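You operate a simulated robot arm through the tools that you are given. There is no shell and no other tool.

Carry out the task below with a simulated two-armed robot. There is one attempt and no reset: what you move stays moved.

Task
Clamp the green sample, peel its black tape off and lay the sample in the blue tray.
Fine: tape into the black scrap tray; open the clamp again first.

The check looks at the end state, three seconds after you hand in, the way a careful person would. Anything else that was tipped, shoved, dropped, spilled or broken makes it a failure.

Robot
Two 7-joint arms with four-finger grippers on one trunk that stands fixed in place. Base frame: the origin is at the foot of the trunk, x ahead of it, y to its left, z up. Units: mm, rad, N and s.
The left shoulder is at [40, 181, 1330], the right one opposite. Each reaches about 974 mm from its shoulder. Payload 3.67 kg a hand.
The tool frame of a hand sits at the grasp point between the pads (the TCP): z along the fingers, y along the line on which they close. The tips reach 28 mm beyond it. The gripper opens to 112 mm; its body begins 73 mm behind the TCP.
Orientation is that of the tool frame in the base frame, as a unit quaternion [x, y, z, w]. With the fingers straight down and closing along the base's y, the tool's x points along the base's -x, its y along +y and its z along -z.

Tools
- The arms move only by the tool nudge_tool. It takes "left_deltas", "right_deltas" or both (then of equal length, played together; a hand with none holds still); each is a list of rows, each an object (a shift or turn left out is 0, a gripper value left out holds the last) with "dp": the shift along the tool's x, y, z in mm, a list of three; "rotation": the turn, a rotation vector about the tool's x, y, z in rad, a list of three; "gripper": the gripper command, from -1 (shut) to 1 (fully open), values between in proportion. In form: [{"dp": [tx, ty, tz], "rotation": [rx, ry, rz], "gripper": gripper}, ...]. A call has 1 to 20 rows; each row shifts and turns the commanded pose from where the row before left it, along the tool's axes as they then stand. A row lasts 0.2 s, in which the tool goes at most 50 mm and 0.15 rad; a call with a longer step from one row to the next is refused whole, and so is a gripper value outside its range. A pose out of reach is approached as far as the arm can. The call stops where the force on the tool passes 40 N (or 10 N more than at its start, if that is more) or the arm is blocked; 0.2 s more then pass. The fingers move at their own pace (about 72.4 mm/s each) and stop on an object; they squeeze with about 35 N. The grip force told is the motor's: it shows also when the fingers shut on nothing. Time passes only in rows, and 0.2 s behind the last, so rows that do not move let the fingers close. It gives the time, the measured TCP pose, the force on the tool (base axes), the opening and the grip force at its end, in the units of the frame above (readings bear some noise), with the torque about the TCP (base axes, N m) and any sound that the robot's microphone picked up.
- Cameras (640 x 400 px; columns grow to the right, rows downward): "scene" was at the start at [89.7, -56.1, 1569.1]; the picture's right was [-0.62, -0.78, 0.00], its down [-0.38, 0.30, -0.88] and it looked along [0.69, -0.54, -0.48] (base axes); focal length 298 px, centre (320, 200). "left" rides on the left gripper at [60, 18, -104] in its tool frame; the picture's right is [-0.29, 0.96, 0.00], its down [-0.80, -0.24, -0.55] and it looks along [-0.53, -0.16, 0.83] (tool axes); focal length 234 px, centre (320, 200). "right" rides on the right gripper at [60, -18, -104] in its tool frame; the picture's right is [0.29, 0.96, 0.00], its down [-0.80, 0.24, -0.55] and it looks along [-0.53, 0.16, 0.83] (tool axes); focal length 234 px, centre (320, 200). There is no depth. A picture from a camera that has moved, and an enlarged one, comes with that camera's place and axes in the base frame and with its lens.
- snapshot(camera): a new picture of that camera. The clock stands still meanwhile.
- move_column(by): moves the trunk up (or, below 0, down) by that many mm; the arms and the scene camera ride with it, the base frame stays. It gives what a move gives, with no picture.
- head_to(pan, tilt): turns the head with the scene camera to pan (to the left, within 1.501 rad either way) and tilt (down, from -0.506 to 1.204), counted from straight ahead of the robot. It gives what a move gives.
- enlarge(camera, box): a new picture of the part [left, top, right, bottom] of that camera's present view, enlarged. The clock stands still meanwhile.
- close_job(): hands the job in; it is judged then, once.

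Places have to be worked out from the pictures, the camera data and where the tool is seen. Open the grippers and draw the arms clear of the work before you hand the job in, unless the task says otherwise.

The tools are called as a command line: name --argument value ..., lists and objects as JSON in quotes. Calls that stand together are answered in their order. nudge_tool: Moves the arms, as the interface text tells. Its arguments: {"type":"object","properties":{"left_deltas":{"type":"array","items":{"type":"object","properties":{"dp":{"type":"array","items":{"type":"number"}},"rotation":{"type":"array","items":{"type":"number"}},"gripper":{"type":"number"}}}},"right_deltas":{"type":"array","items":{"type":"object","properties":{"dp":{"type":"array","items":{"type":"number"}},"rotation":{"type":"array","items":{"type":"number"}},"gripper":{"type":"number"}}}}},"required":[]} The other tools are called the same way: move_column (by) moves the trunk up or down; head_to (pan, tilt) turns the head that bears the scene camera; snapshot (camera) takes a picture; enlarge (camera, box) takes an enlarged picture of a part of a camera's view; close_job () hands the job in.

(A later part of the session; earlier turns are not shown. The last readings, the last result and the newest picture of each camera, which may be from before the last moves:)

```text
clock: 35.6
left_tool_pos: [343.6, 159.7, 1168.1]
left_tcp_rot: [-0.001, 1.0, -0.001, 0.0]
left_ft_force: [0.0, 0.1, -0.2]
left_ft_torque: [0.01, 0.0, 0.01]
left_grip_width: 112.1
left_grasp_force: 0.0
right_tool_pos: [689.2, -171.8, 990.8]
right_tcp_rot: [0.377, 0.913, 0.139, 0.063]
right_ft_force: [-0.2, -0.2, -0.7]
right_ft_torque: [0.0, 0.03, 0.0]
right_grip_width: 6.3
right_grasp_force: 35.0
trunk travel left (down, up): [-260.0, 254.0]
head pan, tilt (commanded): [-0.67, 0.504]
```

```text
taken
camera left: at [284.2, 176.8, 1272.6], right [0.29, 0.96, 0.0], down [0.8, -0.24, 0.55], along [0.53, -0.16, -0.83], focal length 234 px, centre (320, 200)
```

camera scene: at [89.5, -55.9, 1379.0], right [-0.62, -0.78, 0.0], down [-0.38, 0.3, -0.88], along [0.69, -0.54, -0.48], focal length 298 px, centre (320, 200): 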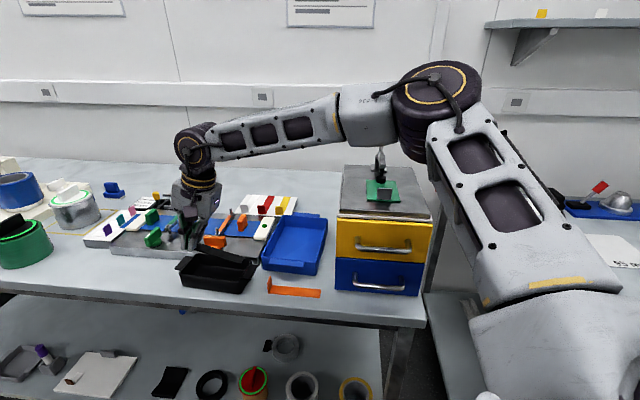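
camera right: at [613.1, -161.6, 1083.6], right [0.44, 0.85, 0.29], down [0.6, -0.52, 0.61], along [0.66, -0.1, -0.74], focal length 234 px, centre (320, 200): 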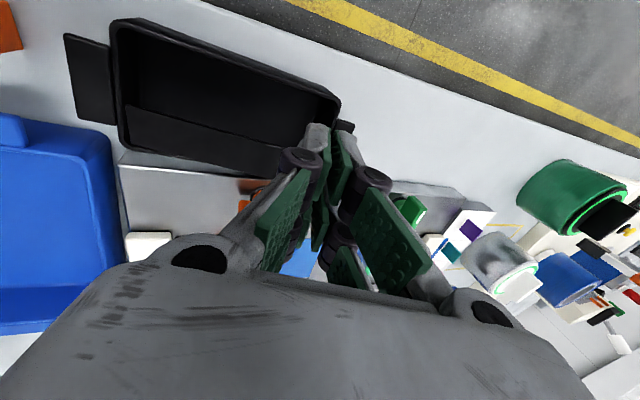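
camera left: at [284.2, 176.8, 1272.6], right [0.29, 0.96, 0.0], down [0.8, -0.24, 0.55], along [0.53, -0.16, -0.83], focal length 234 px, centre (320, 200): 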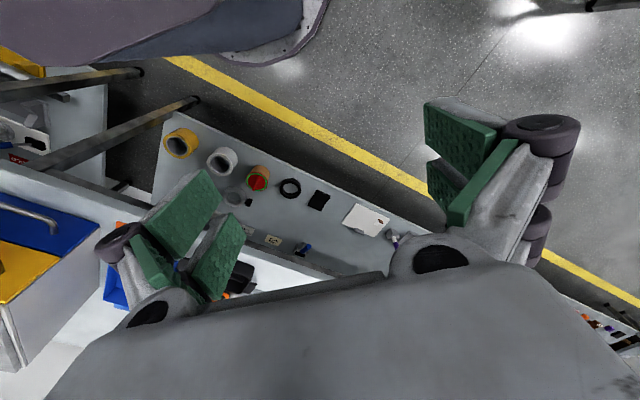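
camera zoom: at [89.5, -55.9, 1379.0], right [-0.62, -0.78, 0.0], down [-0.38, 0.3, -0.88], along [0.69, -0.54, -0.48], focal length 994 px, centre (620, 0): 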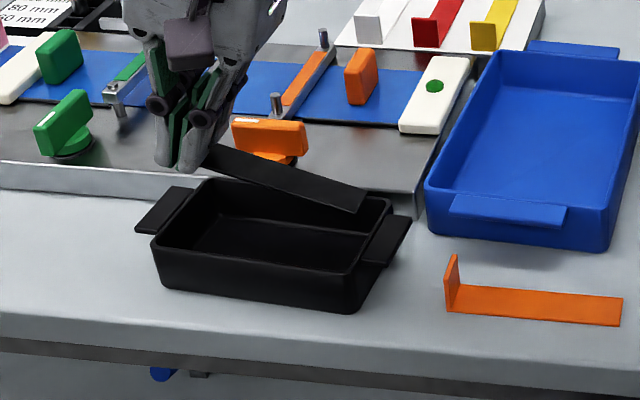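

The tape hangs right over the tray with its free end slightly low. I'll shift 6 mm toward +b and descend about 33 mm, keeping the finger tips above the rim.

nudge_tool --right_deltas '[{"dp": [1, 5.7, 1.8]}, {"dp": [0, -3, 9.5]}, {"dp": [0, -3, 9.5]}, {"dp": [0, -2, 6.4]}, {"dp": [0, -2, 6.4]}, {"dp": [0, 0, 0]}]'

enlarge --camera "scene" --box '[150, 220, 290, 320]'

snapshot --camera "right"

```text
clock: 37.0
left_tool_pos: [343.8, 159.4, 1168.6]
left_tcp_rot: [0.0, 1.0, -0.001, -0.001]
left_ft_force: [-0.9, -0.1, -0.9]
left_ft_torque: [-0.03, 0.0, -0.01]
left_grip_width: 111.8
left_grasp_force: 0.1
right_tool_pos: [693.2, -165.7, 956.7]
right_tcp_rot: [0.377, 0.914, 0.138, 0.061]
right_ft_force: [-0.2, -0.6, -0.3]
right_ft_torque: [0.02, -0.02, 0.01]
right_grip_width: 5.8
right_grasp_force: 34.8
trunk travel left (down, up): [-260.0, 254.0]
head pan, tilt (commanded): [-0.67, 0.504]
```

```text
4.00 times, centred on (220, 270) of scene
camera zoom: at [89.8, -55.8, 1378.9], right [-0.62, -0.78, 0.0], down [-0.38, 0.3, -0.88], along [0.69, -0.54, -0.48], focal length 1193 px, centre (720, -80)
```

zoom: 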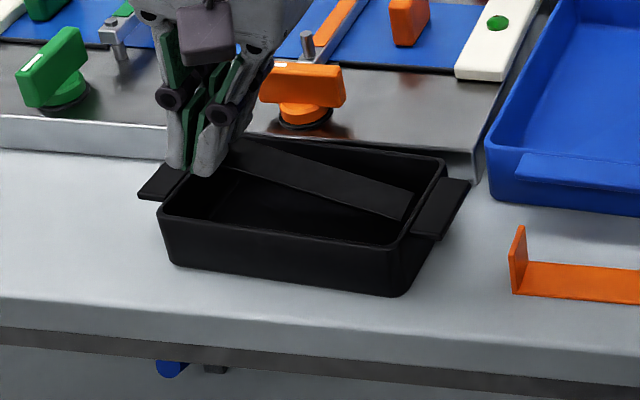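

```text
taken
camera right: at [616.5, -157.2, 1049.6], right [0.44, 0.85, 0.28], down [0.6, -0.52, 0.61], along [0.66, -0.1, -0.74], focal length 234 px, centre (320, 200)
```

right: 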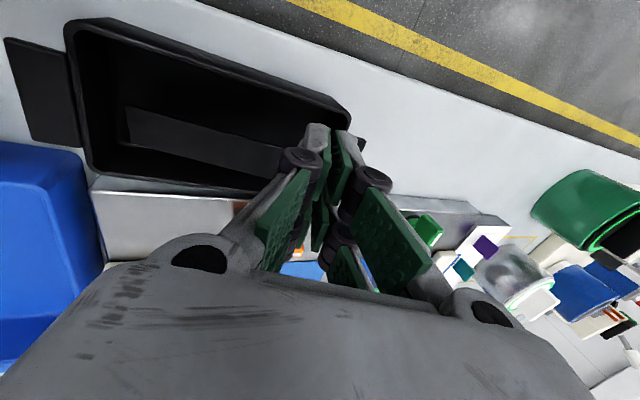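

The free end is inside the tray and the fingers are above the rim. Going down another ~11 mm, then I'll release.

nudge_tool --right_deltas '[{"dp": [0, -1.2, 3.8]}, {"dp": [0, -1.2, 3.8]}, {"dp": [0, -1, 3]}, {"dp": [0, 0, 0]}]'

enlarge --camera "scene" --box '[170, 230, 280, 310]'

enlarge --camera "right" --box '[40, 10, 400, 230]'

```text
clock: 38.0
left_tool_pos: [343.6, 159.1, 1169.2]
left_tcp_rot: [-0.001, 1.0, -0.001, 0.0]
left_ft_force: [1.0, 0.3, 0.4]
left_ft_torque: [0.02, 0.01, -0.03]
left_grip_width: 112.0
left_grasp_force: 0.1
right_tool_pos: [693.6, -166.1, 944.8]
right_tcp_rot: [0.377, 0.913, 0.139, 0.062]
right_ft_force: [-0.9, 0.2, -0.4]
right_ft_torque: [0.0, 0.01, 0.02]
right_grip_width: 6.1
right_grasp_force: 35.3
trunk travel left (down, up): [-260.0, 254.0]
head pan, tilt (commanded): [-0.67, 0.504]
```

```text
5.00 times, centred on (225, 270) of scene
camera zoom: at [89.8, -55.9, 1378.9], right [-0.62, -0.78, 0.0], down [-0.38, 0.3, -0.88], along [0.69, -0.54, -0.48], focal length 1492 px, centre (795, -150)
```

zoom: 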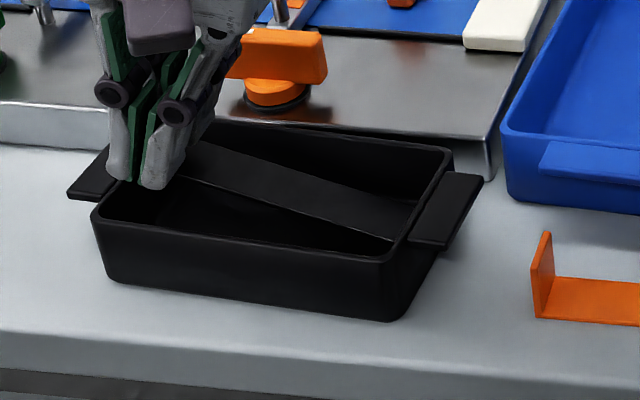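

```text
1.78 times, centred on (220, 120) of right
camera zoom: at [616.9, -157.2, 1038.3], right [0.44, 0.85, 0.28], down [0.6, -0.52, 0.61], along [0.66, -0.1, -0.74], focal length 416 px, centre (498, 342)
```

zoom: 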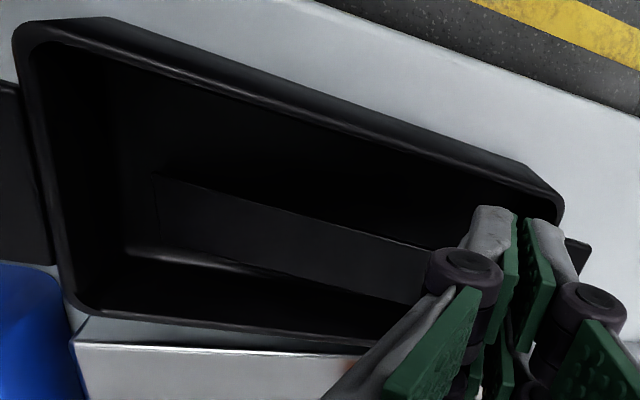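

The tape's free end is at the tray floor and the tab is inside the end wall. Releasing gently.

nudge_tool --right_deltas '[{"gripper": -0.85}, {"gripper": -0.7}, {"gripper": -0.6}, {"gripper": -0.6}, {"gripper": -0.6}]'

enlarge --camera "scene" --box '[170, 230, 280, 310]'

enlarge --camera "right" --box '[40, 10, 400, 230]'

```text
clock: 39.2
left_tool_pos: [343.5, 159.0, 1168.2]
left_tcp_rot: [-0.001, 1.0, -0.001, 0.0]
left_ft_force: [-0.9, 0.4, -0.2]
left_ft_torque: [0.0, 0.0, -0.01]
left_grip_width: 112.2
left_grasp_force: 0.0
right_tool_pos: [693.8, -167.4, 945.8]
right_tcp_rot: [0.377, 0.913, 0.139, 0.062]
right_ft_force: [0.1, 0.3, -0.2]
right_ft_torque: [0.01, 0.02, 0.0]
right_grip_width: 22.4
right_grasp_force: 0.0
trunk travel left (down, up): [-260.0, 254.0]
head pan, tilt (commanded): [-0.67, 0.504]
```

```text
5.00 times, centred on (225, 270) of scene
camera zoom: at [89.8, -55.9, 1378.9], right [-0.62, -0.78, 0.0], down [-0.38, 0.3, -0.88], along [0.69, -0.54, -0.48], focal length 1492 px, centre (795, -150)
```

zoom: 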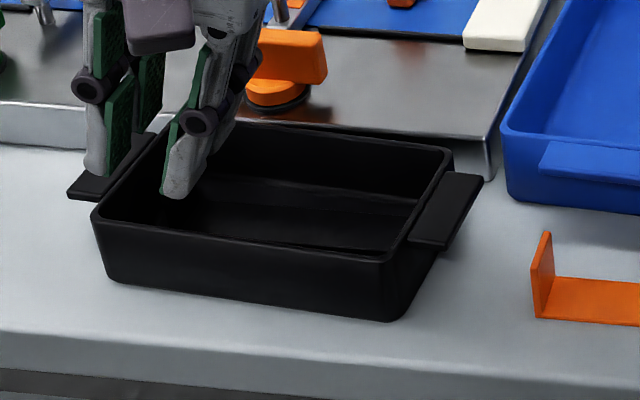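

```text
1.78 times, centred on (220, 120) of right
camera zoom: at [616.9, -157.3, 1038.4], right [0.44, 0.85, 0.28], down [0.6, -0.52, 0.61], along [0.66, -0.1, -0.74], focal length 416 px, centre (498, 342)
```

zoom: 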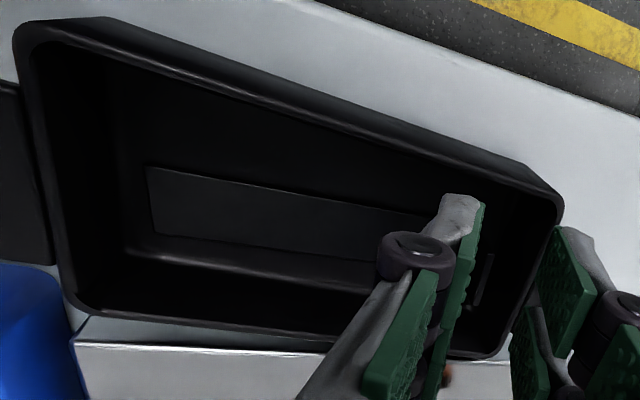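

The tape lies flat in the black scrap tray. I'll lift straight out, move back, and remove the tilt.

nudge_tool --right_deltas '[{"dp": [0, 3, -9.5]}, {"dp": [0, 6, -19]}, {"dp": [0, 7.5, -23.8]}, {"dp": [0, 7.5, -23.8]}, {"dp": [0, 7.5, -23.8]}, {"dp": [0, 7.5, -23.8]}, {"dp": [0, -24, -15]}, {"dp": [0, -24, -15]}, {"dp": [0, -24, -15]}, {"dp": [0, -24, -15]}, {"rotation": [0.1, 0, 0]}, {"rotation": [0.1, 0, 0]}, {"rotation": [0.1, 0, 0]}, {"dp": [0, 0, 0]}]'

enlarge --camera "scene" --box '[150, 220, 290, 320]'

snapshot --camera "right"

```text
clock: 42.2
left_tool_pos: [342.9, 160.0, 1169.2]
left_tcp_rot: [-0.001, 1.0, -0.001, 0.0]
left_ft_force: [-0.1, -0.9, -0.1]
left_ft_torque: [-0.01, -0.03, -0.02]
left_grip_width: 111.9
left_grasp_force: 0.1
right_tool_pos: [616.3, -241.8, 1104.8]
right_tcp_rot: [0.382, 0.924, 0.0, 0.005]
right_ft_force: [0.1, 0.3, 0.1]
right_ft_torque: [0.01, -0.05, -0.03]
right_grip_width: 22.5
right_grasp_force: 0.0
trunk travel left (down, up): [-260.0, 254.0]
head pan, tilt (commanded): [-0.67, 0.504]
```

```text
4.00 times, centred on (220, 270) of scene
camera zoom: at [89.5, -55.9, 1379.0], right [-0.62, -0.78, 0.0], down [-0.38, 0.3, -0.88], along [0.69, -0.54, -0.48], focal length 1193 px, centre (720, -80)
```

zoom: 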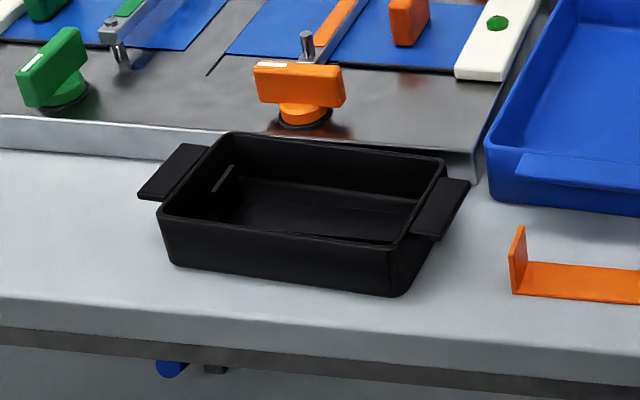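

```text
taken
camera right: at [559.8, -212.6, 1207.5], right [0.47, 0.88, 0.0], down [0.73, -0.39, 0.56], along [0.5, -0.26, -0.83], focal length 234 px, centre (320, 200)
```

right: 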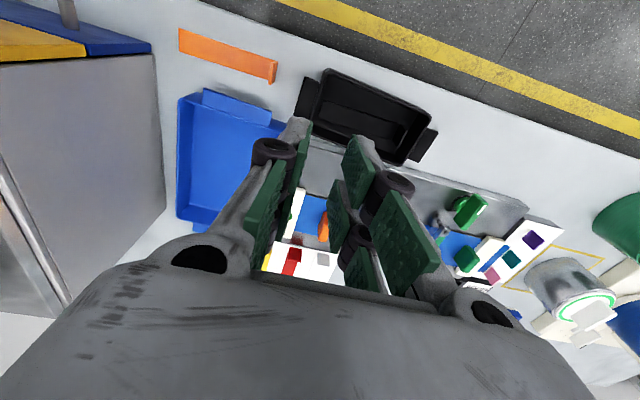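

Tape sits inside the scrap tray with the tray undisturbed. While here I'll measure the blue tray from both cameras.

enlarge --camera "scene" --box '[250, 190, 350, 290]'

enlarge --camera "right" --box '[150, 70, 310, 240]'

```text
4.00 times, centred on (300, 240) of scene
camera zoom: at [89.5, -55.9, 1379.0], right [-0.62, -0.78, 0.0], down [-0.38, 0.3, -0.88], along [0.69, -0.54, -0.48], focal length 1193 px, centre (400, 40)
```

zoom: 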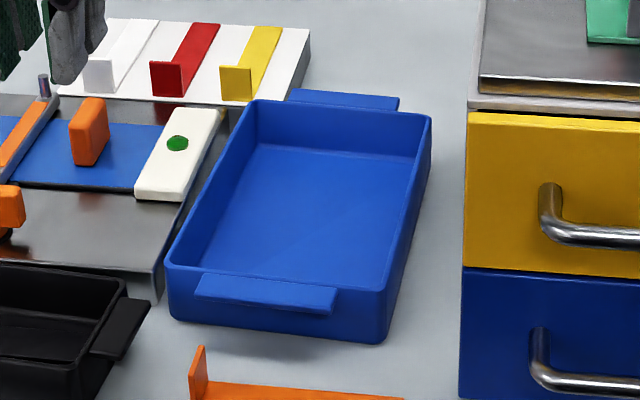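

```text
2.35 times, centred on (230, 155) of right
camera zoom: at [559.8, -212.6, 1207.5], right [0.47, 0.88, 0.0], down [0.73, -0.39, 0.56], along [0.5, -0.26, -0.83], focal length 551 px, centre (532, 306)
```

zoom: 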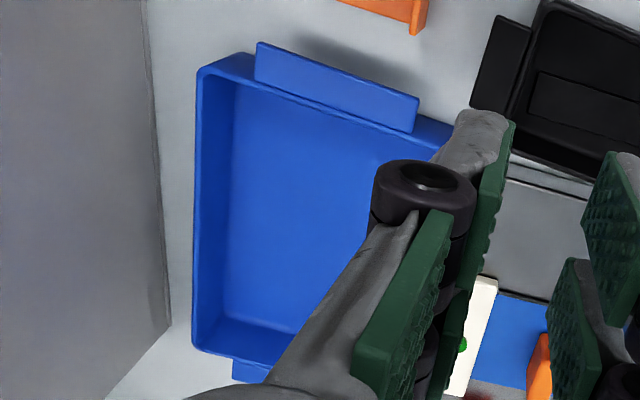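

Blue tray rim is at z≈900, a≈655–856, b≈92–230. Now raise the trunk back up to work on the clamp.

move_column --by 190

nudge_tool --right_deltas '[{"dp": [-10, -20, 0], "gripper": -1}, {"dp": [-17, -32, 0]}, {"dp": [-17, -32, 0]}, {"dp": [-17, -32, 0]}, {"dp": [-17, -32, 0]}, {"dp": [-17, -32, 0]}, {"dp": [-17, -32, 0]}, {"dp": [-17, -32, 0]}, {"dp": [-17, -32, 0]}, {"dp": [-17, -32, 0]}, {"dp": [0, 0, 0]}]'

snapshot --camera "scene"

```text
clock: 44.3
left_tool_pos: [343.4, 158.7, 1357.7]
left_tcp_rot: [-0.001, 1.0, -0.001, -0.001]
left_ft_force: [-0.7, -0.1, 0.5]
left_ft_torque: [0.02, 0.0, 0.01]
left_grip_width: 112.1
left_grasp_force: 0.1
right_tool_pos: [615.5, -242.5, 1294.7]
right_tcp_rot: [0.383, 0.924, 0.001, 0.004]
right_ft_force: [0.6, -0.5, 0.9]
right_ft_torque: [0.01, 0.01, 0.03]
right_grip_width: 22.6
right_grasp_force: 0.1
trunk travel left (down, up): [-450.0, 64.0]
head pan, tilt (commanded): [-0.67, 0.504]
```

```text
clock: 46.7
left_tool_pos: [344.6, 159.8, 1358.4]
left_tcp_rot: [-0.001, 1.0, -0.001, 0.0]
left_ft_force: [-0.5, 0.5, 0.2]
left_ft_torque: [-0.01, 0.0, 0.0]
left_grip_width: 111.9
left_grasp_force: 0.0
right_tool_pos: [514.1, -576.4, 1293.2]
right_tcp_rot: [0.383, 0.924, -0.001, 0.005]
right_ft_force: [0.1, -0.7, -0.3]
right_ft_torque: [-0.01, 0.02, -0.03]
right_grip_width: 0.0
right_grasp_force: 34.6
trunk travel left (down, up): [-450.0, 64.0]
head pan, tilt (commanded): [-0.67, 0.504]
```

```text
taken
camera scene: at [90.1, -55.4, 1569.1], right [-0.62, -0.78, 0.0], down [-0.38, 0.3, -0.88], along [0.69, -0.54, -0.48], focal length 298 px, centre (320, 200)
```

scene: 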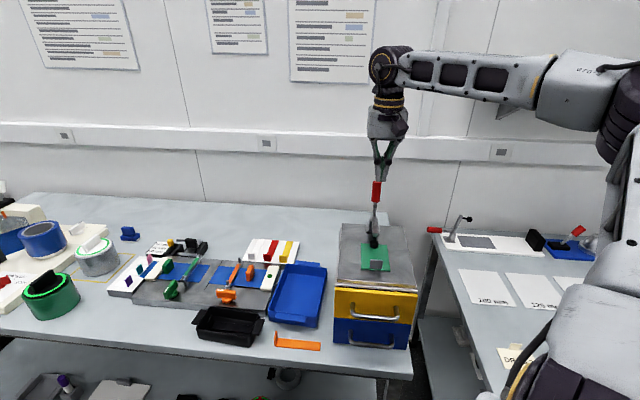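

Hand is now at a≈771, b≈-44, z≈1293 just ahead of the upright handle. Zooming to confirm the handle position before lowering between arm and handle.

enlarge --camera "scene" --box '[340, 120, 420, 260]'

enlarge --camera "left" --box '[0, 230, 120, 350]'

enlarge --camera "right" --box '[200, 40, 440, 240]'

```text
2.86 times, centred on (380, 190) of scene
camera zoom: at [90.1, -55.4, 1569.1], right [-0.62, -0.78, 0.0], down [-0.38, 0.3, -0.88], along [0.69, -0.54, -0.48], focal length 852 px, centre (149, 229)
```

zoom: 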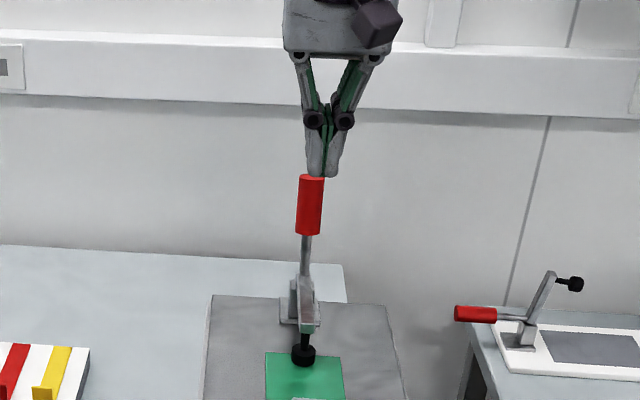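

```text
3.33 times, centred on (60, 290) of left
camera zoom: at [284.7, 177.3, 1462.5], right [0.29, 0.96, 0.0], down [0.8, -0.24, 0.55], along [0.53, -0.16, -0.83], focal length 781 px, centre (1187, -100)
```

zoom: 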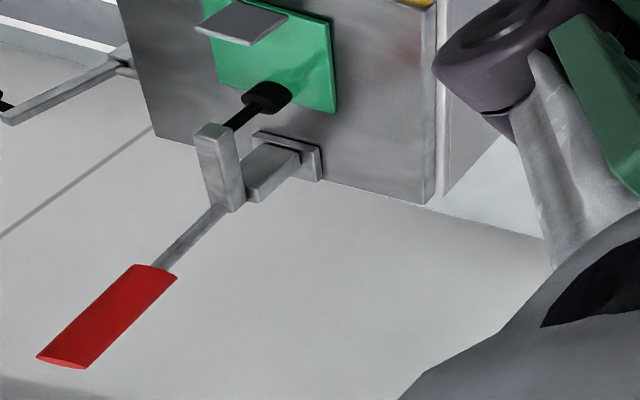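

```text
2.00 times, centred on (320, 140) of right
camera zoom: at [458.8, -545.8, 1396.9], right [0.47, 0.88, 0.0], down [0.73, -0.39, 0.56], along [0.5, -0.26, -0.83], focal length 468 px, centre (320, 320)
```

zoom: 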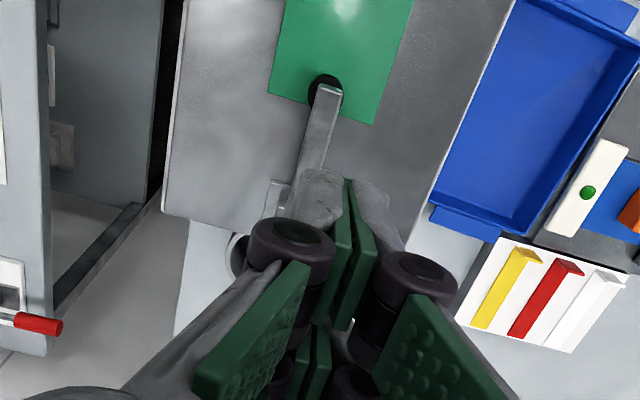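

Handle runs from about (a=817, z=1176) to (a=829, z=1228). I'll lower the closed fingers in front of it to tips z≈1193, then swing it back along its arc.

nudge_tool --right_deltas '[{"dp": [3, 0, 20]}, {"dp": [3, 0, 20]}, {"dp": [0, 0, 20]}, {"dp": [0, 0, 12]}, {"dp": [-8, 0, 0]}, {"dp": [-8, 0, 0]}, {"dp": [-8, 0, 0]}, {"dp": [0, 0, 0]}]'

enlarge --camera "scene" --box '[340, 140, 420, 280]'

enlarge --camera "left" --box '[0, 230, 120, 350]'

```text
clock: 48.5
left_tool_pos: [343.6, 159.8, 1359.0]
left_tcp_rot: [-0.001, 1.0, -0.001, 0.0]
left_ft_force: [0.1, -0.7, 0.9]
left_ft_torque: [-0.01, -0.01, 0.0]
left_grip_width: 112.0
left_grasp_force: 0.2
right_tool_pos: [528.0, -589.6, 1222.2]
right_tcp_rot: [0.382, 0.924, 0.001, 0.005]
right_ft_force: [-0.7, -0.1, -0.6]
right_ft_torque: [0.03, 0.02, -0.01]
right_grip_width: 0.0
right_grasp_force: 34.8
trunk travel left (down, up): [-450.0, 64.0]
head pan, tilt (commanded): [-0.67, 0.504]
```

```text
2.86 times, centred on (380, 210) of scene
camera zoom: at [89.7, -55.9, 1569.1], right [-0.62, -0.78, 0.0], down [-0.38, 0.3, -0.88], along [0.69, -0.54, -0.48], focal length 852 px, centre (149, 171)
```

zoom: 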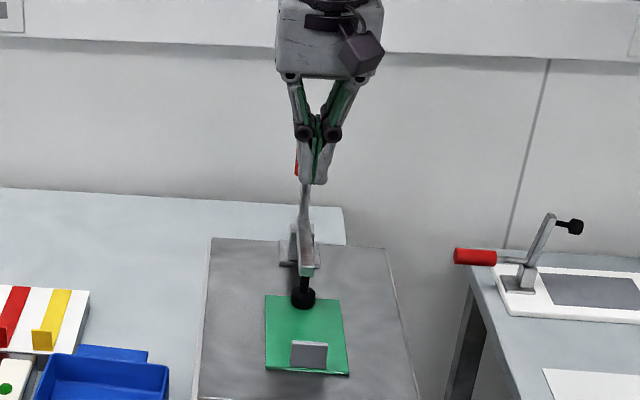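

```text
3.33 times, centred on (60, 290) of left
camera zoom: at [284.4, 176.9, 1462.6], right [0.29, 0.96, 0.0], down [0.8, -0.24, 0.55], along [0.53, -0.16, -0.83], focal length 781 px, centre (1187, -100)
```

zoom: 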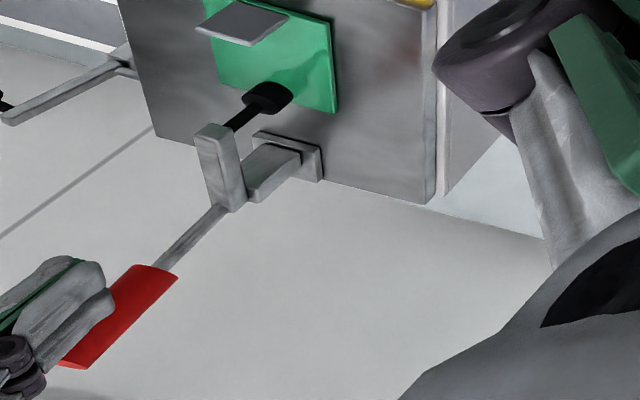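

Fingers are just touching the handle front. Pushing it back along the arc now.

nudge_tool --right_deltas '[{"dp": [-7, 0, 1.5]}, {"dp": [-7, 0, 2.5]}, {"dp": [-7, 0, 3]}, {"dp": [-7, 0, 4]}, {"dp": [-7, 0, 4.5]}, {"dp": [-7, 0, 5]}, {"dp": [0, 0, 0]}]'

enlarge --camera "scene" --box '[340, 140, 420, 280]'

enlarge --camera "left" --box '[0, 230, 120, 350]'

```text
clock: 50.1
left_tool_pos: [343.3, 159.1, 1357.8]
left_tcp_rot: [0.0, 1.0, -0.001, 0.0]
left_ft_force: [0.0, 1.2, 0.5]
left_ft_torque: [-0.01, 0.0, 0.0]
left_grip_width: 111.8
left_grasp_force: 0.0
right_tool_pos: [557.2, -619.3, 1202.0]
right_tcp_rot: [0.382, 0.924, 0.0, 0.006]
right_ft_force: [0.1, 1.7, 0.8]
right_ft_torque: [0.0, 0.0, -0.02]
right_grip_width: 0.0
right_grasp_force: 34.7
trunk travel left (down, up): [-450.0, 64.0]
head pan, tilt (commanded): [-0.67, 0.504]
```

```text
2.86 times, centred on (380, 210) of scene
camera zoom: at [89.7, -56.0, 1569.1], right [-0.62, -0.78, 0.0], down [-0.38, 0.3, -0.88], along [0.69, -0.54, -0.48], focal length 852 px, centre (149, 171)
```

zoom: 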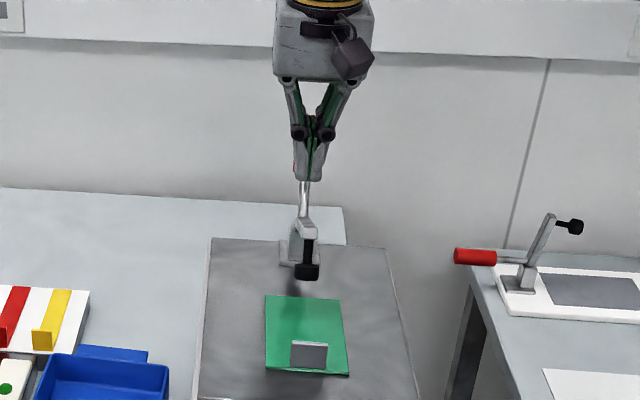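

```text
3.33 times, centred on (60, 290) of left
camera zoom: at [284.4, 176.8, 1462.6], right [0.29, 0.96, 0.0], down [0.8, -0.24, 0.55], along [0.53, -0.16, -0.83], focal length 781 px, centre (1187, -100)
```

zoom: 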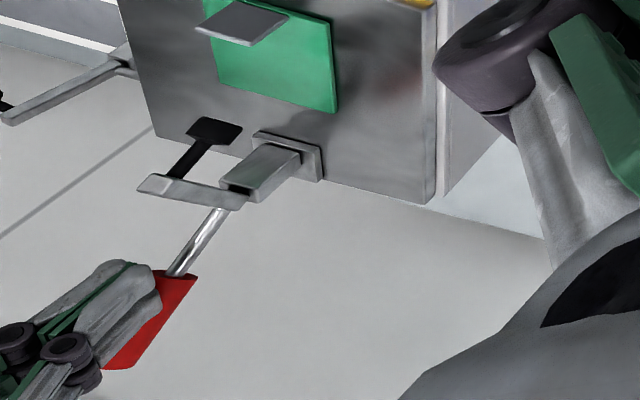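

The clamp is opening and the sample stays put. Continuing to swing the handle to its open position.

nudge_tool --right_deltas '[{"dp": [-6, 0, 5.5]}, {"dp": [-5, 0, 6]}, {"dp": [-5, 0, 7]}, {"dp": [-4, 0, 7]}, {"dp": [-3, 0, 6]}, {"dp": [-2, 0, 5]}, {"dp": [0, 0, 0]}]'

enlarge --camera "scene" --box '[340, 140, 420, 280]'

enlarge --camera "left" --box '[0, 230, 120, 350]'

```text
clock: 51.7
left_tool_pos: [344.0, 158.7, 1358.8]
left_tcp_rot: [-0.001, 1.0, -0.001, -0.001]
left_ft_force: [-1.2, -0.4, -0.7]
left_ft_torque: [-0.01, -0.02, 0.01]
left_grip_width: 112.1
left_grasp_force: 0.2
right_tool_pos: [574.4, -637.3, 1164.6]
right_tcp_rot: [0.383, 0.924, 0.002, 0.004]
right_ft_force: [-0.1, 0.0, 0.4]
right_ft_torque: [0.0, 0.01, -0.01]
right_grip_width: 0.0
right_grasp_force: 35.3
trunk travel left (down, up): [-450.0, 64.0]
head pan, tilt (commanded): [-0.67, 0.504]
```

```text
2.86 times, centred on (380, 210) of scene
camera zoom: at [89.8, -56.0, 1569.1], right [-0.62, -0.78, 0.0], down [-0.38, 0.3, -0.88], along [0.69, -0.54, -0.48], focal length 852 px, centre (149, 171)
```

zoom: 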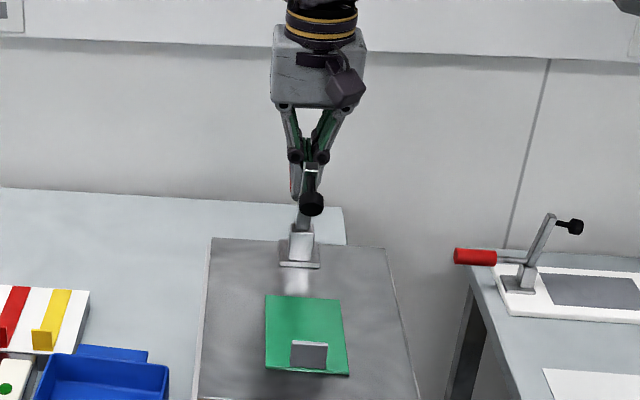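

```text
3.33 times, centred on (60, 290) of left
camera zoom: at [284.5, 176.7, 1462.6], right [0.29, 0.96, 0.0], down [0.8, -0.24, 0.55], along [0.53, -0.16, -0.83], focal length 781 px, centre (1187, -100)
```

zoom: 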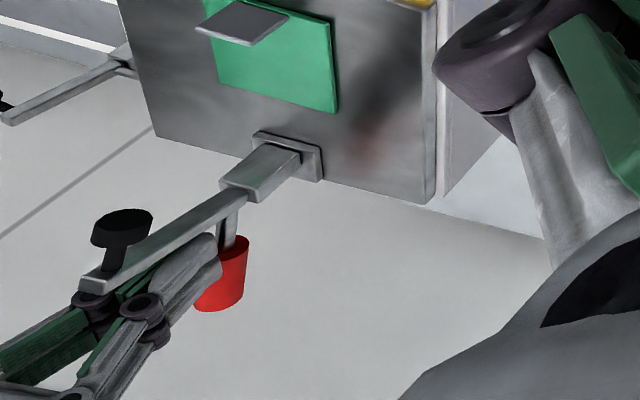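

Nearly at the original open position. A few more millimetres to bring it fully open.

nudge_tool --right_deltas '[{"dp": [-1, 0, 3]}, {"dp": [-1, 0, 3]}, {"dp": [0, 0, 2]}, {"dp": [0, 0, 0]}]'

enlarge --camera "left" --box '[0, 230, 120, 350]'

enlarge --camera "right" --box '[200, 40, 440, 240]'

```text
clock: 52.7
left_tool_pos: [344.5, 158.8, 1359.8]
left_tcp_rot: [0.0, 1.0, -0.001, 0.0]
left_ft_force: [0.3, -0.4, 0.9]
left_ft_torque: [-0.02, 0.01, 0.01]
left_grip_width: 111.8
left_grasp_force: 0.2
right_tool_pos: [575.4, -638.6, 1157.8]
right_tcp_rot: [0.382, 0.924, 0.001, 0.004]
right_ft_force: [1.0, 0.0, 0.0]
right_ft_torque: [0.0, 0.01, 0.01]
right_grip_width: 0.0
right_grasp_force: 35.4
trunk travel left (down, up): [-450.0, 64.0]
head pan, tilt (commanded): [-0.67, 0.504]
```

```text
3.33 times, centred on (60, 290) of left
camera zoom: at [284.5, 176.7, 1462.6], right [0.29, 0.96, 0.0], down [0.8, -0.24, 0.55], along [0.53, -0.16, -0.83], focal length 781 px, centre (1187, -100)
```

zoom: 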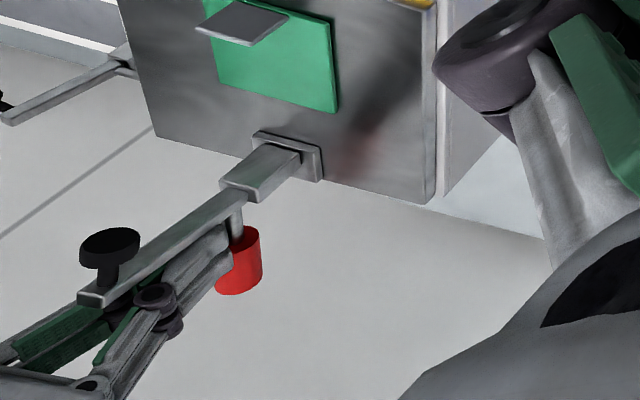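

```text
2.00 times, centred on (320, 140) of right
camera zoom: at [520.0, -607.6, 1260.8], right [0.47, 0.88, 0.0], down [0.73, -0.39, 0.56], along [0.5, -0.26, -0.83], focal length 468 px, centre (320, 320)
```

zoom: 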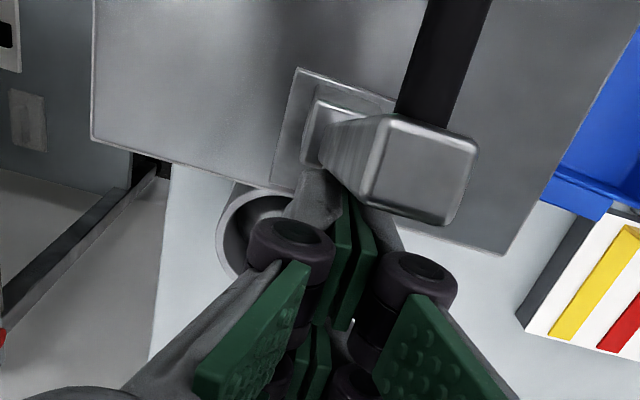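

The clamp is back to its original open pose. I'll lift the gripper straight up and out.

nudge_tool --right_deltas '[{"dp": [0, 0, -20]}, {"dp": [0, 0, -25]}, {"dp": [0, 0, -30]}, {"dp": [0, 0, -30]}, {"dp": [0, 0, -30]}, {"dp": [0, 0, 0]}]'

enlarge --camera "left" --box '[0, 210, 120, 330]'

enlarge --camera "scene" --box '[330, 180, 430, 290]'

```text
clock: 54.1
left_tool_pos: [343.4, 159.3, 1359.6]
left_tcp_rot: [0.0, 1.0, 0.0, -0.001]
left_ft_force: [-0.3, -0.6, -0.1]
left_ft_torque: [0.0, -0.01, -0.01]
left_grip_width: 112.1
left_grasp_force: 0.1
right_tool_pos: [574.2, -638.5, 1293.7]
right_tcp_rot: [0.383, 0.924, 0.001, 0.004]
right_ft_force: [-0.8, 0.0, -0.2]
right_ft_torque: [0.01, 0.03, -0.04]
right_grip_width: 0.0
right_grasp_force: 34.6
trunk travel left (down, up): [-450.0, 64.0]
head pan, tilt (commanded): [-0.67, 0.504]
```

```text
3.33 times, centred on (60, 270) of left
camera zoom: at [284.7, 176.4, 1462.6], right [0.29, 0.96, 0.0], down [0.8, -0.24, 0.55], along [0.53, -0.16, -0.83], focal length 781 px, centre (1187, -33)
```

zoom: 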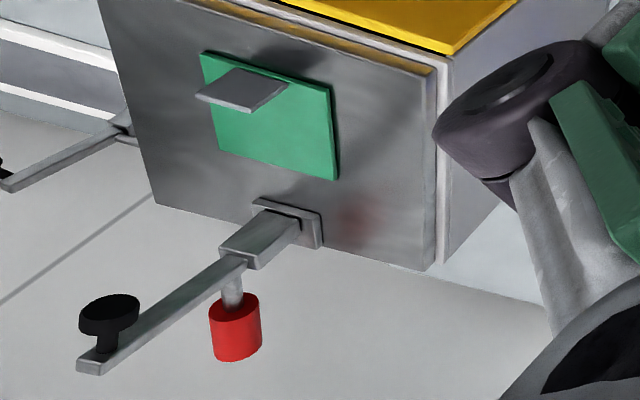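

```text
3.64 times, centred on (380, 235) of scene
camera zoom: at [90.0, -56.4, 1569.0], right [-0.62, -0.78, 0.0], down [-0.38, 0.3, -0.88], along [0.69, -0.54, -0.48], focal length 1085 px, centre (102, 73)
```

zoom: 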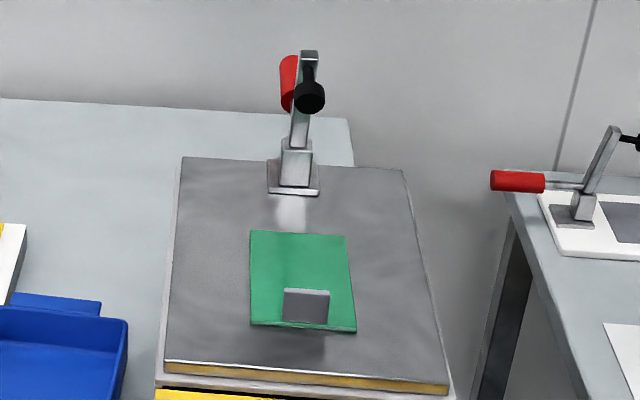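

Clamp fully open as at the start; sample is bare and undisturbed with its fin at about a=658, b=-45, top z≈1108. I'll fly over it and turn the tool 90° so the fingers close across the fin.

nudge_tool --right_deltas '[{"dp": [30, 0, 0]}, {"dp": [40, 0, 0]}, {"dp": [40, 0, 0]}, {"dp": [40, 0, 0]}, {"dp": [35, 0, 15]}, {"dp": [14, 0, 20]}, {"dp": [0, 0, 20], "rotation": [0, 0, -0.131]}, {"rotation": [0, 0, -0.131]}, {"rotation": [0, 0, -0.131]}, {"rotation": [0, 0, -0.131]}, {"rotation": [0, 0, -0.131]}, {"rotation": [0, 0, -0.131]}, {"dp": [0, 0, 0]}]'

```text
clock: 56.9
left_tool_pos: [343.1, 160.4, 1358.4]
left_tcp_rot: [-0.001, 1.0, -0.001, 0.0]
left_ft_force: [-0.3, 0.1, 0.2]
left_ft_torque: [-0.01, -0.01, -0.05]
left_grip_width: 112.1
left_grasp_force: 0.1
right_tool_pos: [435.6, -497.8, 1236.9]
right_tcp_rot: [-0.001, 1.0, -0.002, 0.004]
right_ft_force: [0.1, 0.1, 1.0]
right_ft_torque: [0.03, 0.0, 0.01]
right_grip_width: 0.0
right_grasp_force: 34.4
trunk travel left (down, up): [-450.0, 64.0]
head pan, tilt (commanded): [-0.67, 0.504]
```

Halfway turned without trouble. Completing the rotation and opening to ~44 mm.

nudge_tool --right_deltas '[{"rotation": [0, 0, -0.131], "gripper": -0.2}, {"rotation": [0, 0, -0.131]}, {"rotation": [0, 0, -0.131]}, {"rotation": [0, 0, -0.131]}, {"rotation": [0, 0, -0.131]}, {"rotation": [0, 0, -0.13]}, {"dp": [0, 0, 0]}]'

enlarge --camera "scene" --box '[320, 140, 440, 300]'

enlarge --camera "left" --box '[0, 180, 120, 300]'

snapshot --camera "right"

```text
clock: 58.5
left_tool_pos: [345.1, 158.4, 1358.4]
left_tcp_rot: [-0.001, 1.0, 0.0, 0.0]
left_ft_force: [0.3, -1.1, -0.6]
left_ft_torque: [0.03, 0.02, -0.02]
left_grip_width: 111.8
left_grasp_force: 0.0
right_tool_pos: [399.1, -440.9, 1261.0]
right_tcp_rot: [-0.219, 0.976, -0.002, 0.003]
right_ft_force: [-0.1, -0.1, -0.3]
right_ft_torque: [0.03, 0.02, 0.0]
right_grip_width: 44.7
right_grasp_force: 0.0
right hand out of reach, approached as far as the arm can: row 3, 4, 5, 6
trunk travel left (down, up): [-450.0, 64.0]
head pan, tilt (commanded): [-0.67, 0.504]
```

```text
2.50 times, centred on (380, 220) of scene
camera zoom: at [91.1, -57.9, 1568.9], right [-0.62, -0.78, 0.0], down [-0.38, 0.3, -0.87], along [0.69, -0.54, -0.48], focal length 746 px, centre (170, 150)
```

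zoom: 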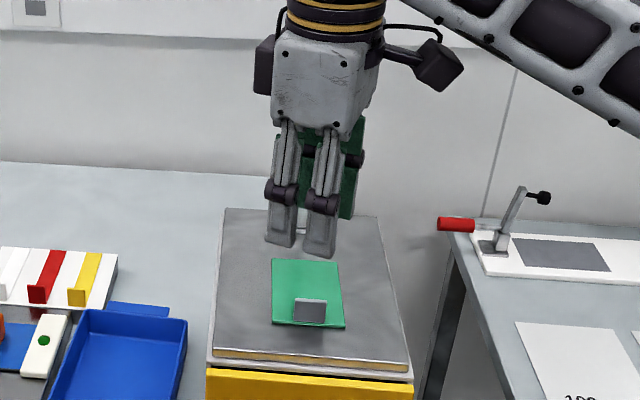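

```text
3.33 times, centred on (60, 240) of left
camera zoom: at [285.7, 174.9, 1462.6], right [0.29, 0.96, 0.0], down [0.8, -0.24, 0.55], along [0.53, -0.16, -0.83], focal length 781 px, centre (1187, 67)
```

zoom: 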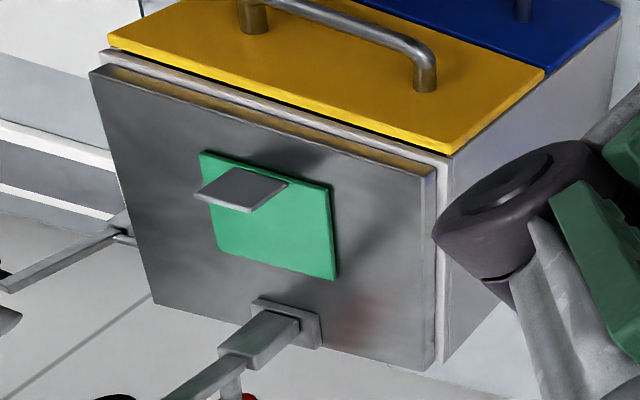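

```text
taken
camera right: at [352.3, -481.1, 1364.7], right [-0.67, 0.74, -0.01], down [0.61, 0.56, 0.56], along [0.42, 0.37, -0.83], focal length 234 px, centre (320, 200)
```

right: 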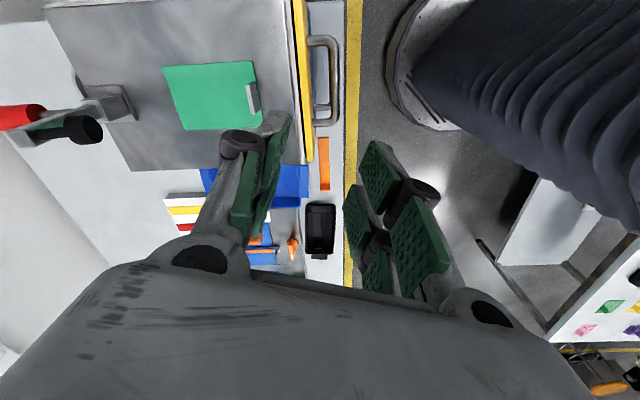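

The −45° yaw isn't reachable here. I'll turn the other way instead, toward +135°, still high above everything.

nudge_tool --right_deltas '[{"rotation": [0, 0, 0.14]}, {"rotation": [0, 0, 0.14]}, {"rotation": [0, 0, 0.14]}, {"rotation": [0, 0, 0.14]}, {"rotation": [0, 0, 0.14]}, {"rotation": [0, 0, 0.14]}, {"rotation": [0, 0, 0.14]}, {"rotation": [0, 0, 0.14]}, {"rotation": [0, 0, 0.107]}, {"dp": [-30, 0, 0]}, {"dp": [-36, -15, 0]}, {"dp": [0, 0, 0]}]'

```text
clock: 61.1
left_tool_pos: [344.1, 159.2, 1359.2]
left_tcp_rot: [-0.001, 1.0, 0.0, 0.0]
left_ft_force: [0.2, -0.6, -0.3]
left_ft_torque: [-0.03, 0.01, 0.02]
left_grip_width: 112.0
left_grasp_force: 0.1
right_tool_pos: [434.3, -495.2, 1264.0]
right_tcp_rot: [0.383, 0.924, -0.001, 0.005]
right_ft_force: [0.0, 0.1, 0.1]
right_ft_torque: [0.01, -0.02, 0.0]
right_grip_width: 44.9
right_grasp_force: 0.0
trunk travel left (down, up): [-450.0, 64.0]
head pan, tilt (commanded): [-0.67, 0.504]
```

Back at +45° yaw over the sample. Now rotating onward to +135°.

nudge_tool --right_deltas '[{"rotation": [0, 0, 0.131]}, {"rotation": [0, 0, 0.131]}, {"rotation": [0, 0, 0.131]}, {"rotation": [0, 0, 0.131]}, {"rotation": [0, 0, 0.131]}, {"rotation": [0, 0, 0.131]}, {"rotation": [0, 0, 0.131]}, {"rotation": [0, 0, 0.131]}, {"rotation": [0, 0, 0.131]}, {"rotation": [0, 0, 0.131]}, {"rotation": [0, 0, 0.131]}, {"rotation": [0, 0, 0.13]}, {"dp": [0, 0, 0]}]'

snapshot --camera "scene"

snapshot --camera "right"

```text
clock: 63.9
left_tool_pos: [343.5, 158.9, 1359.3]
left_tcp_rot: [-0.002, 1.0, -0.001, 0.0]
left_ft_force: [0.2, 0.5, 0.5]
left_ft_torque: [0.0, -0.02, 0.0]
left_grip_width: 112.1
left_grasp_force: 0.1
right_tool_pos: [435.4, -496.0, 1263.5]
right_tcp_rot: [0.925, 0.381, 0.002, 0.004]
right_ft_force: [0.5, -0.6, -0.5]
right_ft_torque: [-0.02, 0.01, 0.0]
right_grip_width: 44.8
right_grasp_force: 0.2
trunk travel left (down, up): [-450.0, 64.0]
head pan, tilt (commanded): [-0.67, 0.504]
```

```text
taken
camera scene: at [89.7, -56.0, 1569.1], right [-0.62, -0.78, 0.0], down [-0.38, 0.3, -0.88], along [0.69, -0.54, -0.48], focal length 298 px, centre (320, 200)
```

scene: 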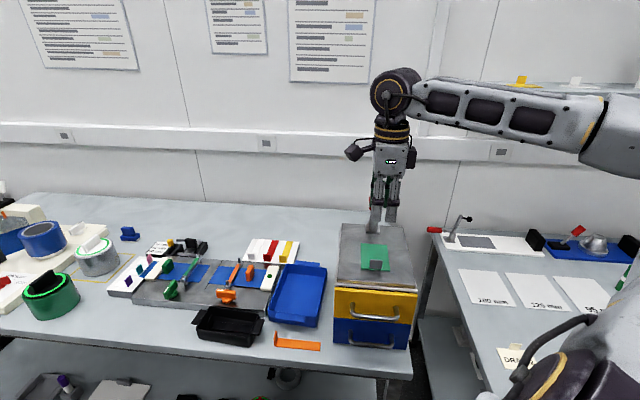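

```text
taken
camera right: at [463.4, -440.0, 1366.0], right [0.88, -0.48, 0.01], down [-0.4, -0.73, 0.56], along [-0.26, -0.49, -0.83], focal length 234 px, centre (320, 200)
```

right: 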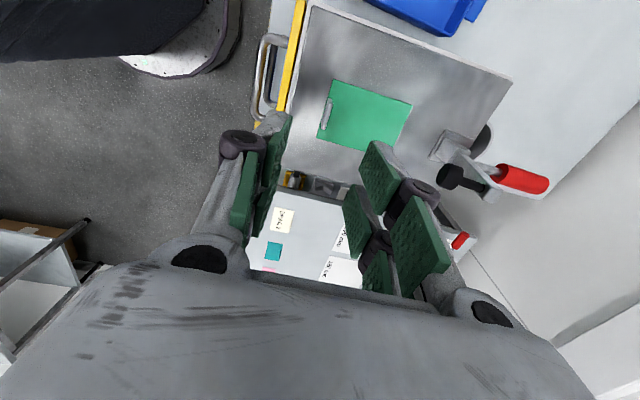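

Yaw +135° works: fingers now close along the fin's normal, TCP at a≈658.6, b≈-43 over the fin. Descending to check alignment above the fin.

nudge_tool --right_deltas '[{"dp": [-1, 0, 25]}, {"dp": [-1, 0, 25]}, {"dp": [0, 0, 25]}, {"dp": [0, 0, 25]}, {"dp": [0, 0, 0]}]'

enlarge --camera "scene" --box '[330, 190, 420, 290]'

enlarge --camera "left" --box '[0, 190, 100, 290]'

enlarge --camera "right" --box '[200, 40, 480, 260]'

```text
clock: 65.1
left_tool_pos: [343.1, 160.3, 1358.9]
left_tcp_rot: [-0.002, 1.0, 0.0, 0.0]
left_ft_force: [-0.3, -0.4, 0.0]
left_ft_torque: [0.03, -0.01, 0.02]
left_grip_width: 111.9
left_grasp_force: 0.1
right_tool_pos: [432.9, -497.8, 1163.2]
right_tcp_rot: [0.924, 0.381, 0.003, 0.004]
right_ft_force: [-0.7, 0.5, -0.3]
right_ft_torque: [0.0, 0.01, -0.02]
right_grip_width: 44.8
right_grasp_force: 0.1
trunk travel left (down, up): [-450.0, 64.0]
head pan, tilt (commanded): [-0.67, 0.504]
```

```text
4.00 times, centred on (375, 240) of scene
camera zoom: at [89.6, -55.9, 1569.1], right [-0.62, -0.78, 0.0], down [-0.38, 0.3, -0.88], along [0.69, -0.54, -0.48], focal length 1193 px, centre (100, 40)
```

zoom: 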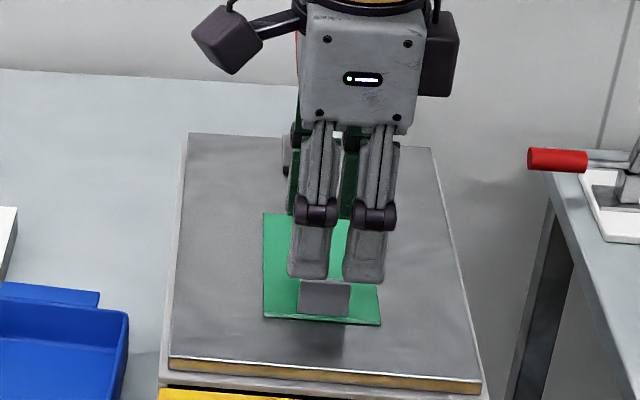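

```text
4.00 times, centred on (50, 240) of left
camera zoom: at [284.3, 176.9, 1462.7], right [0.29, 0.96, 0.0], down [0.8, -0.24, 0.55], along [0.53, -0.16, -0.83], focal length 937 px, centre (1400, 40)
```

zoom: 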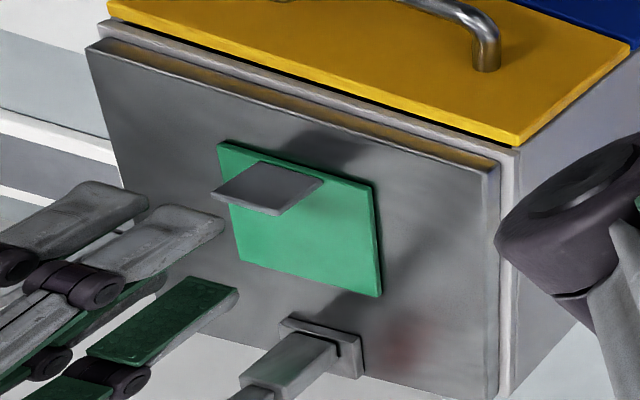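

```text
1.82 times, centred on (340, 150) of right
camera zoom: at [462.7, -441.1, 1266.0], right [0.88, -0.47, 0.01], down [-0.4, -0.73, 0.55], along [-0.26, -0.49, -0.83], focal length 426 px, centre (284, 291)
```

zoom: 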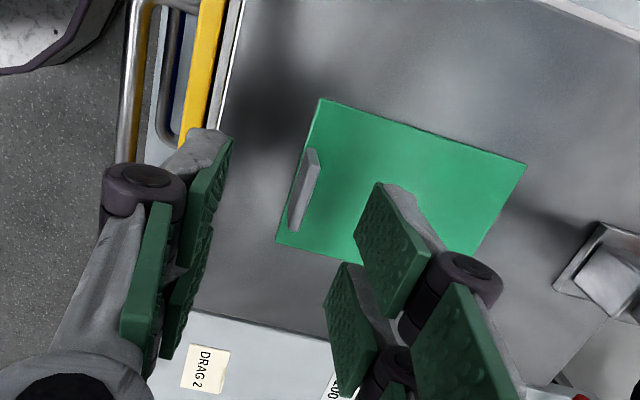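

The fin looks between the fingers in all views, but my estimates of its exact centre differ by a few mm. I'll zoom the wrist view to compare fin and finger midline directly.

enlarge --camera "right" --box '[280, 90, 420, 200]'

enlarge --camera "right" --box '[240, 80, 360, 180]'

```text
3.64 times, centred on (350, 145) of right
camera zoom: at [462.7, -441.1, 1266.0], right [0.88, -0.47, 0.01], down [-0.4, -0.73, 0.55], along [-0.26, -0.49, -0.83], focal length 852 px, centre (211, 400)
```

zoom: 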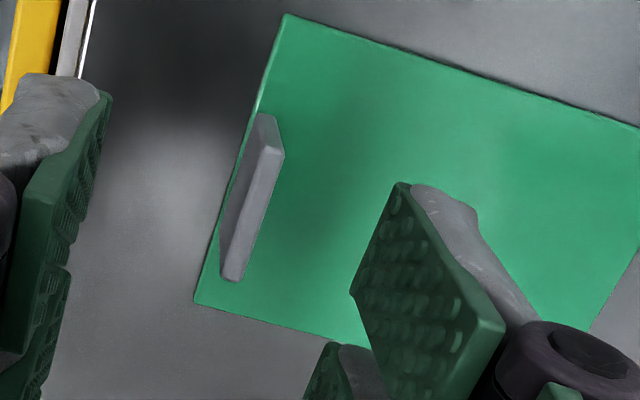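

```text
4.00 times, centred on (300, 130) of right
camera zoom: at [462.7, -441.1, 1266.0], right [0.88, -0.47, 0.01], down [-0.4, -0.73, 0.55], along [-0.26, -0.49, -0.83], focal length 937 px, centre (400, 480)
```

zoom: 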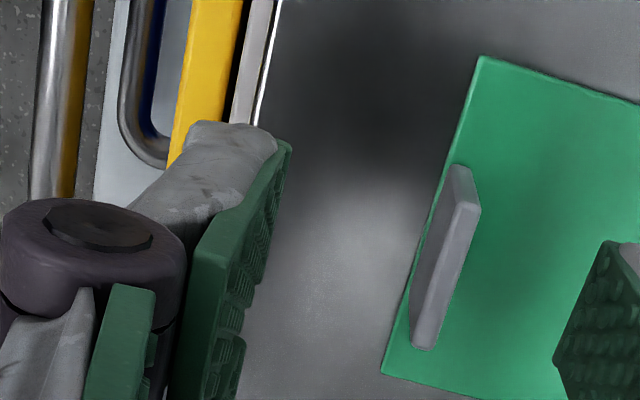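

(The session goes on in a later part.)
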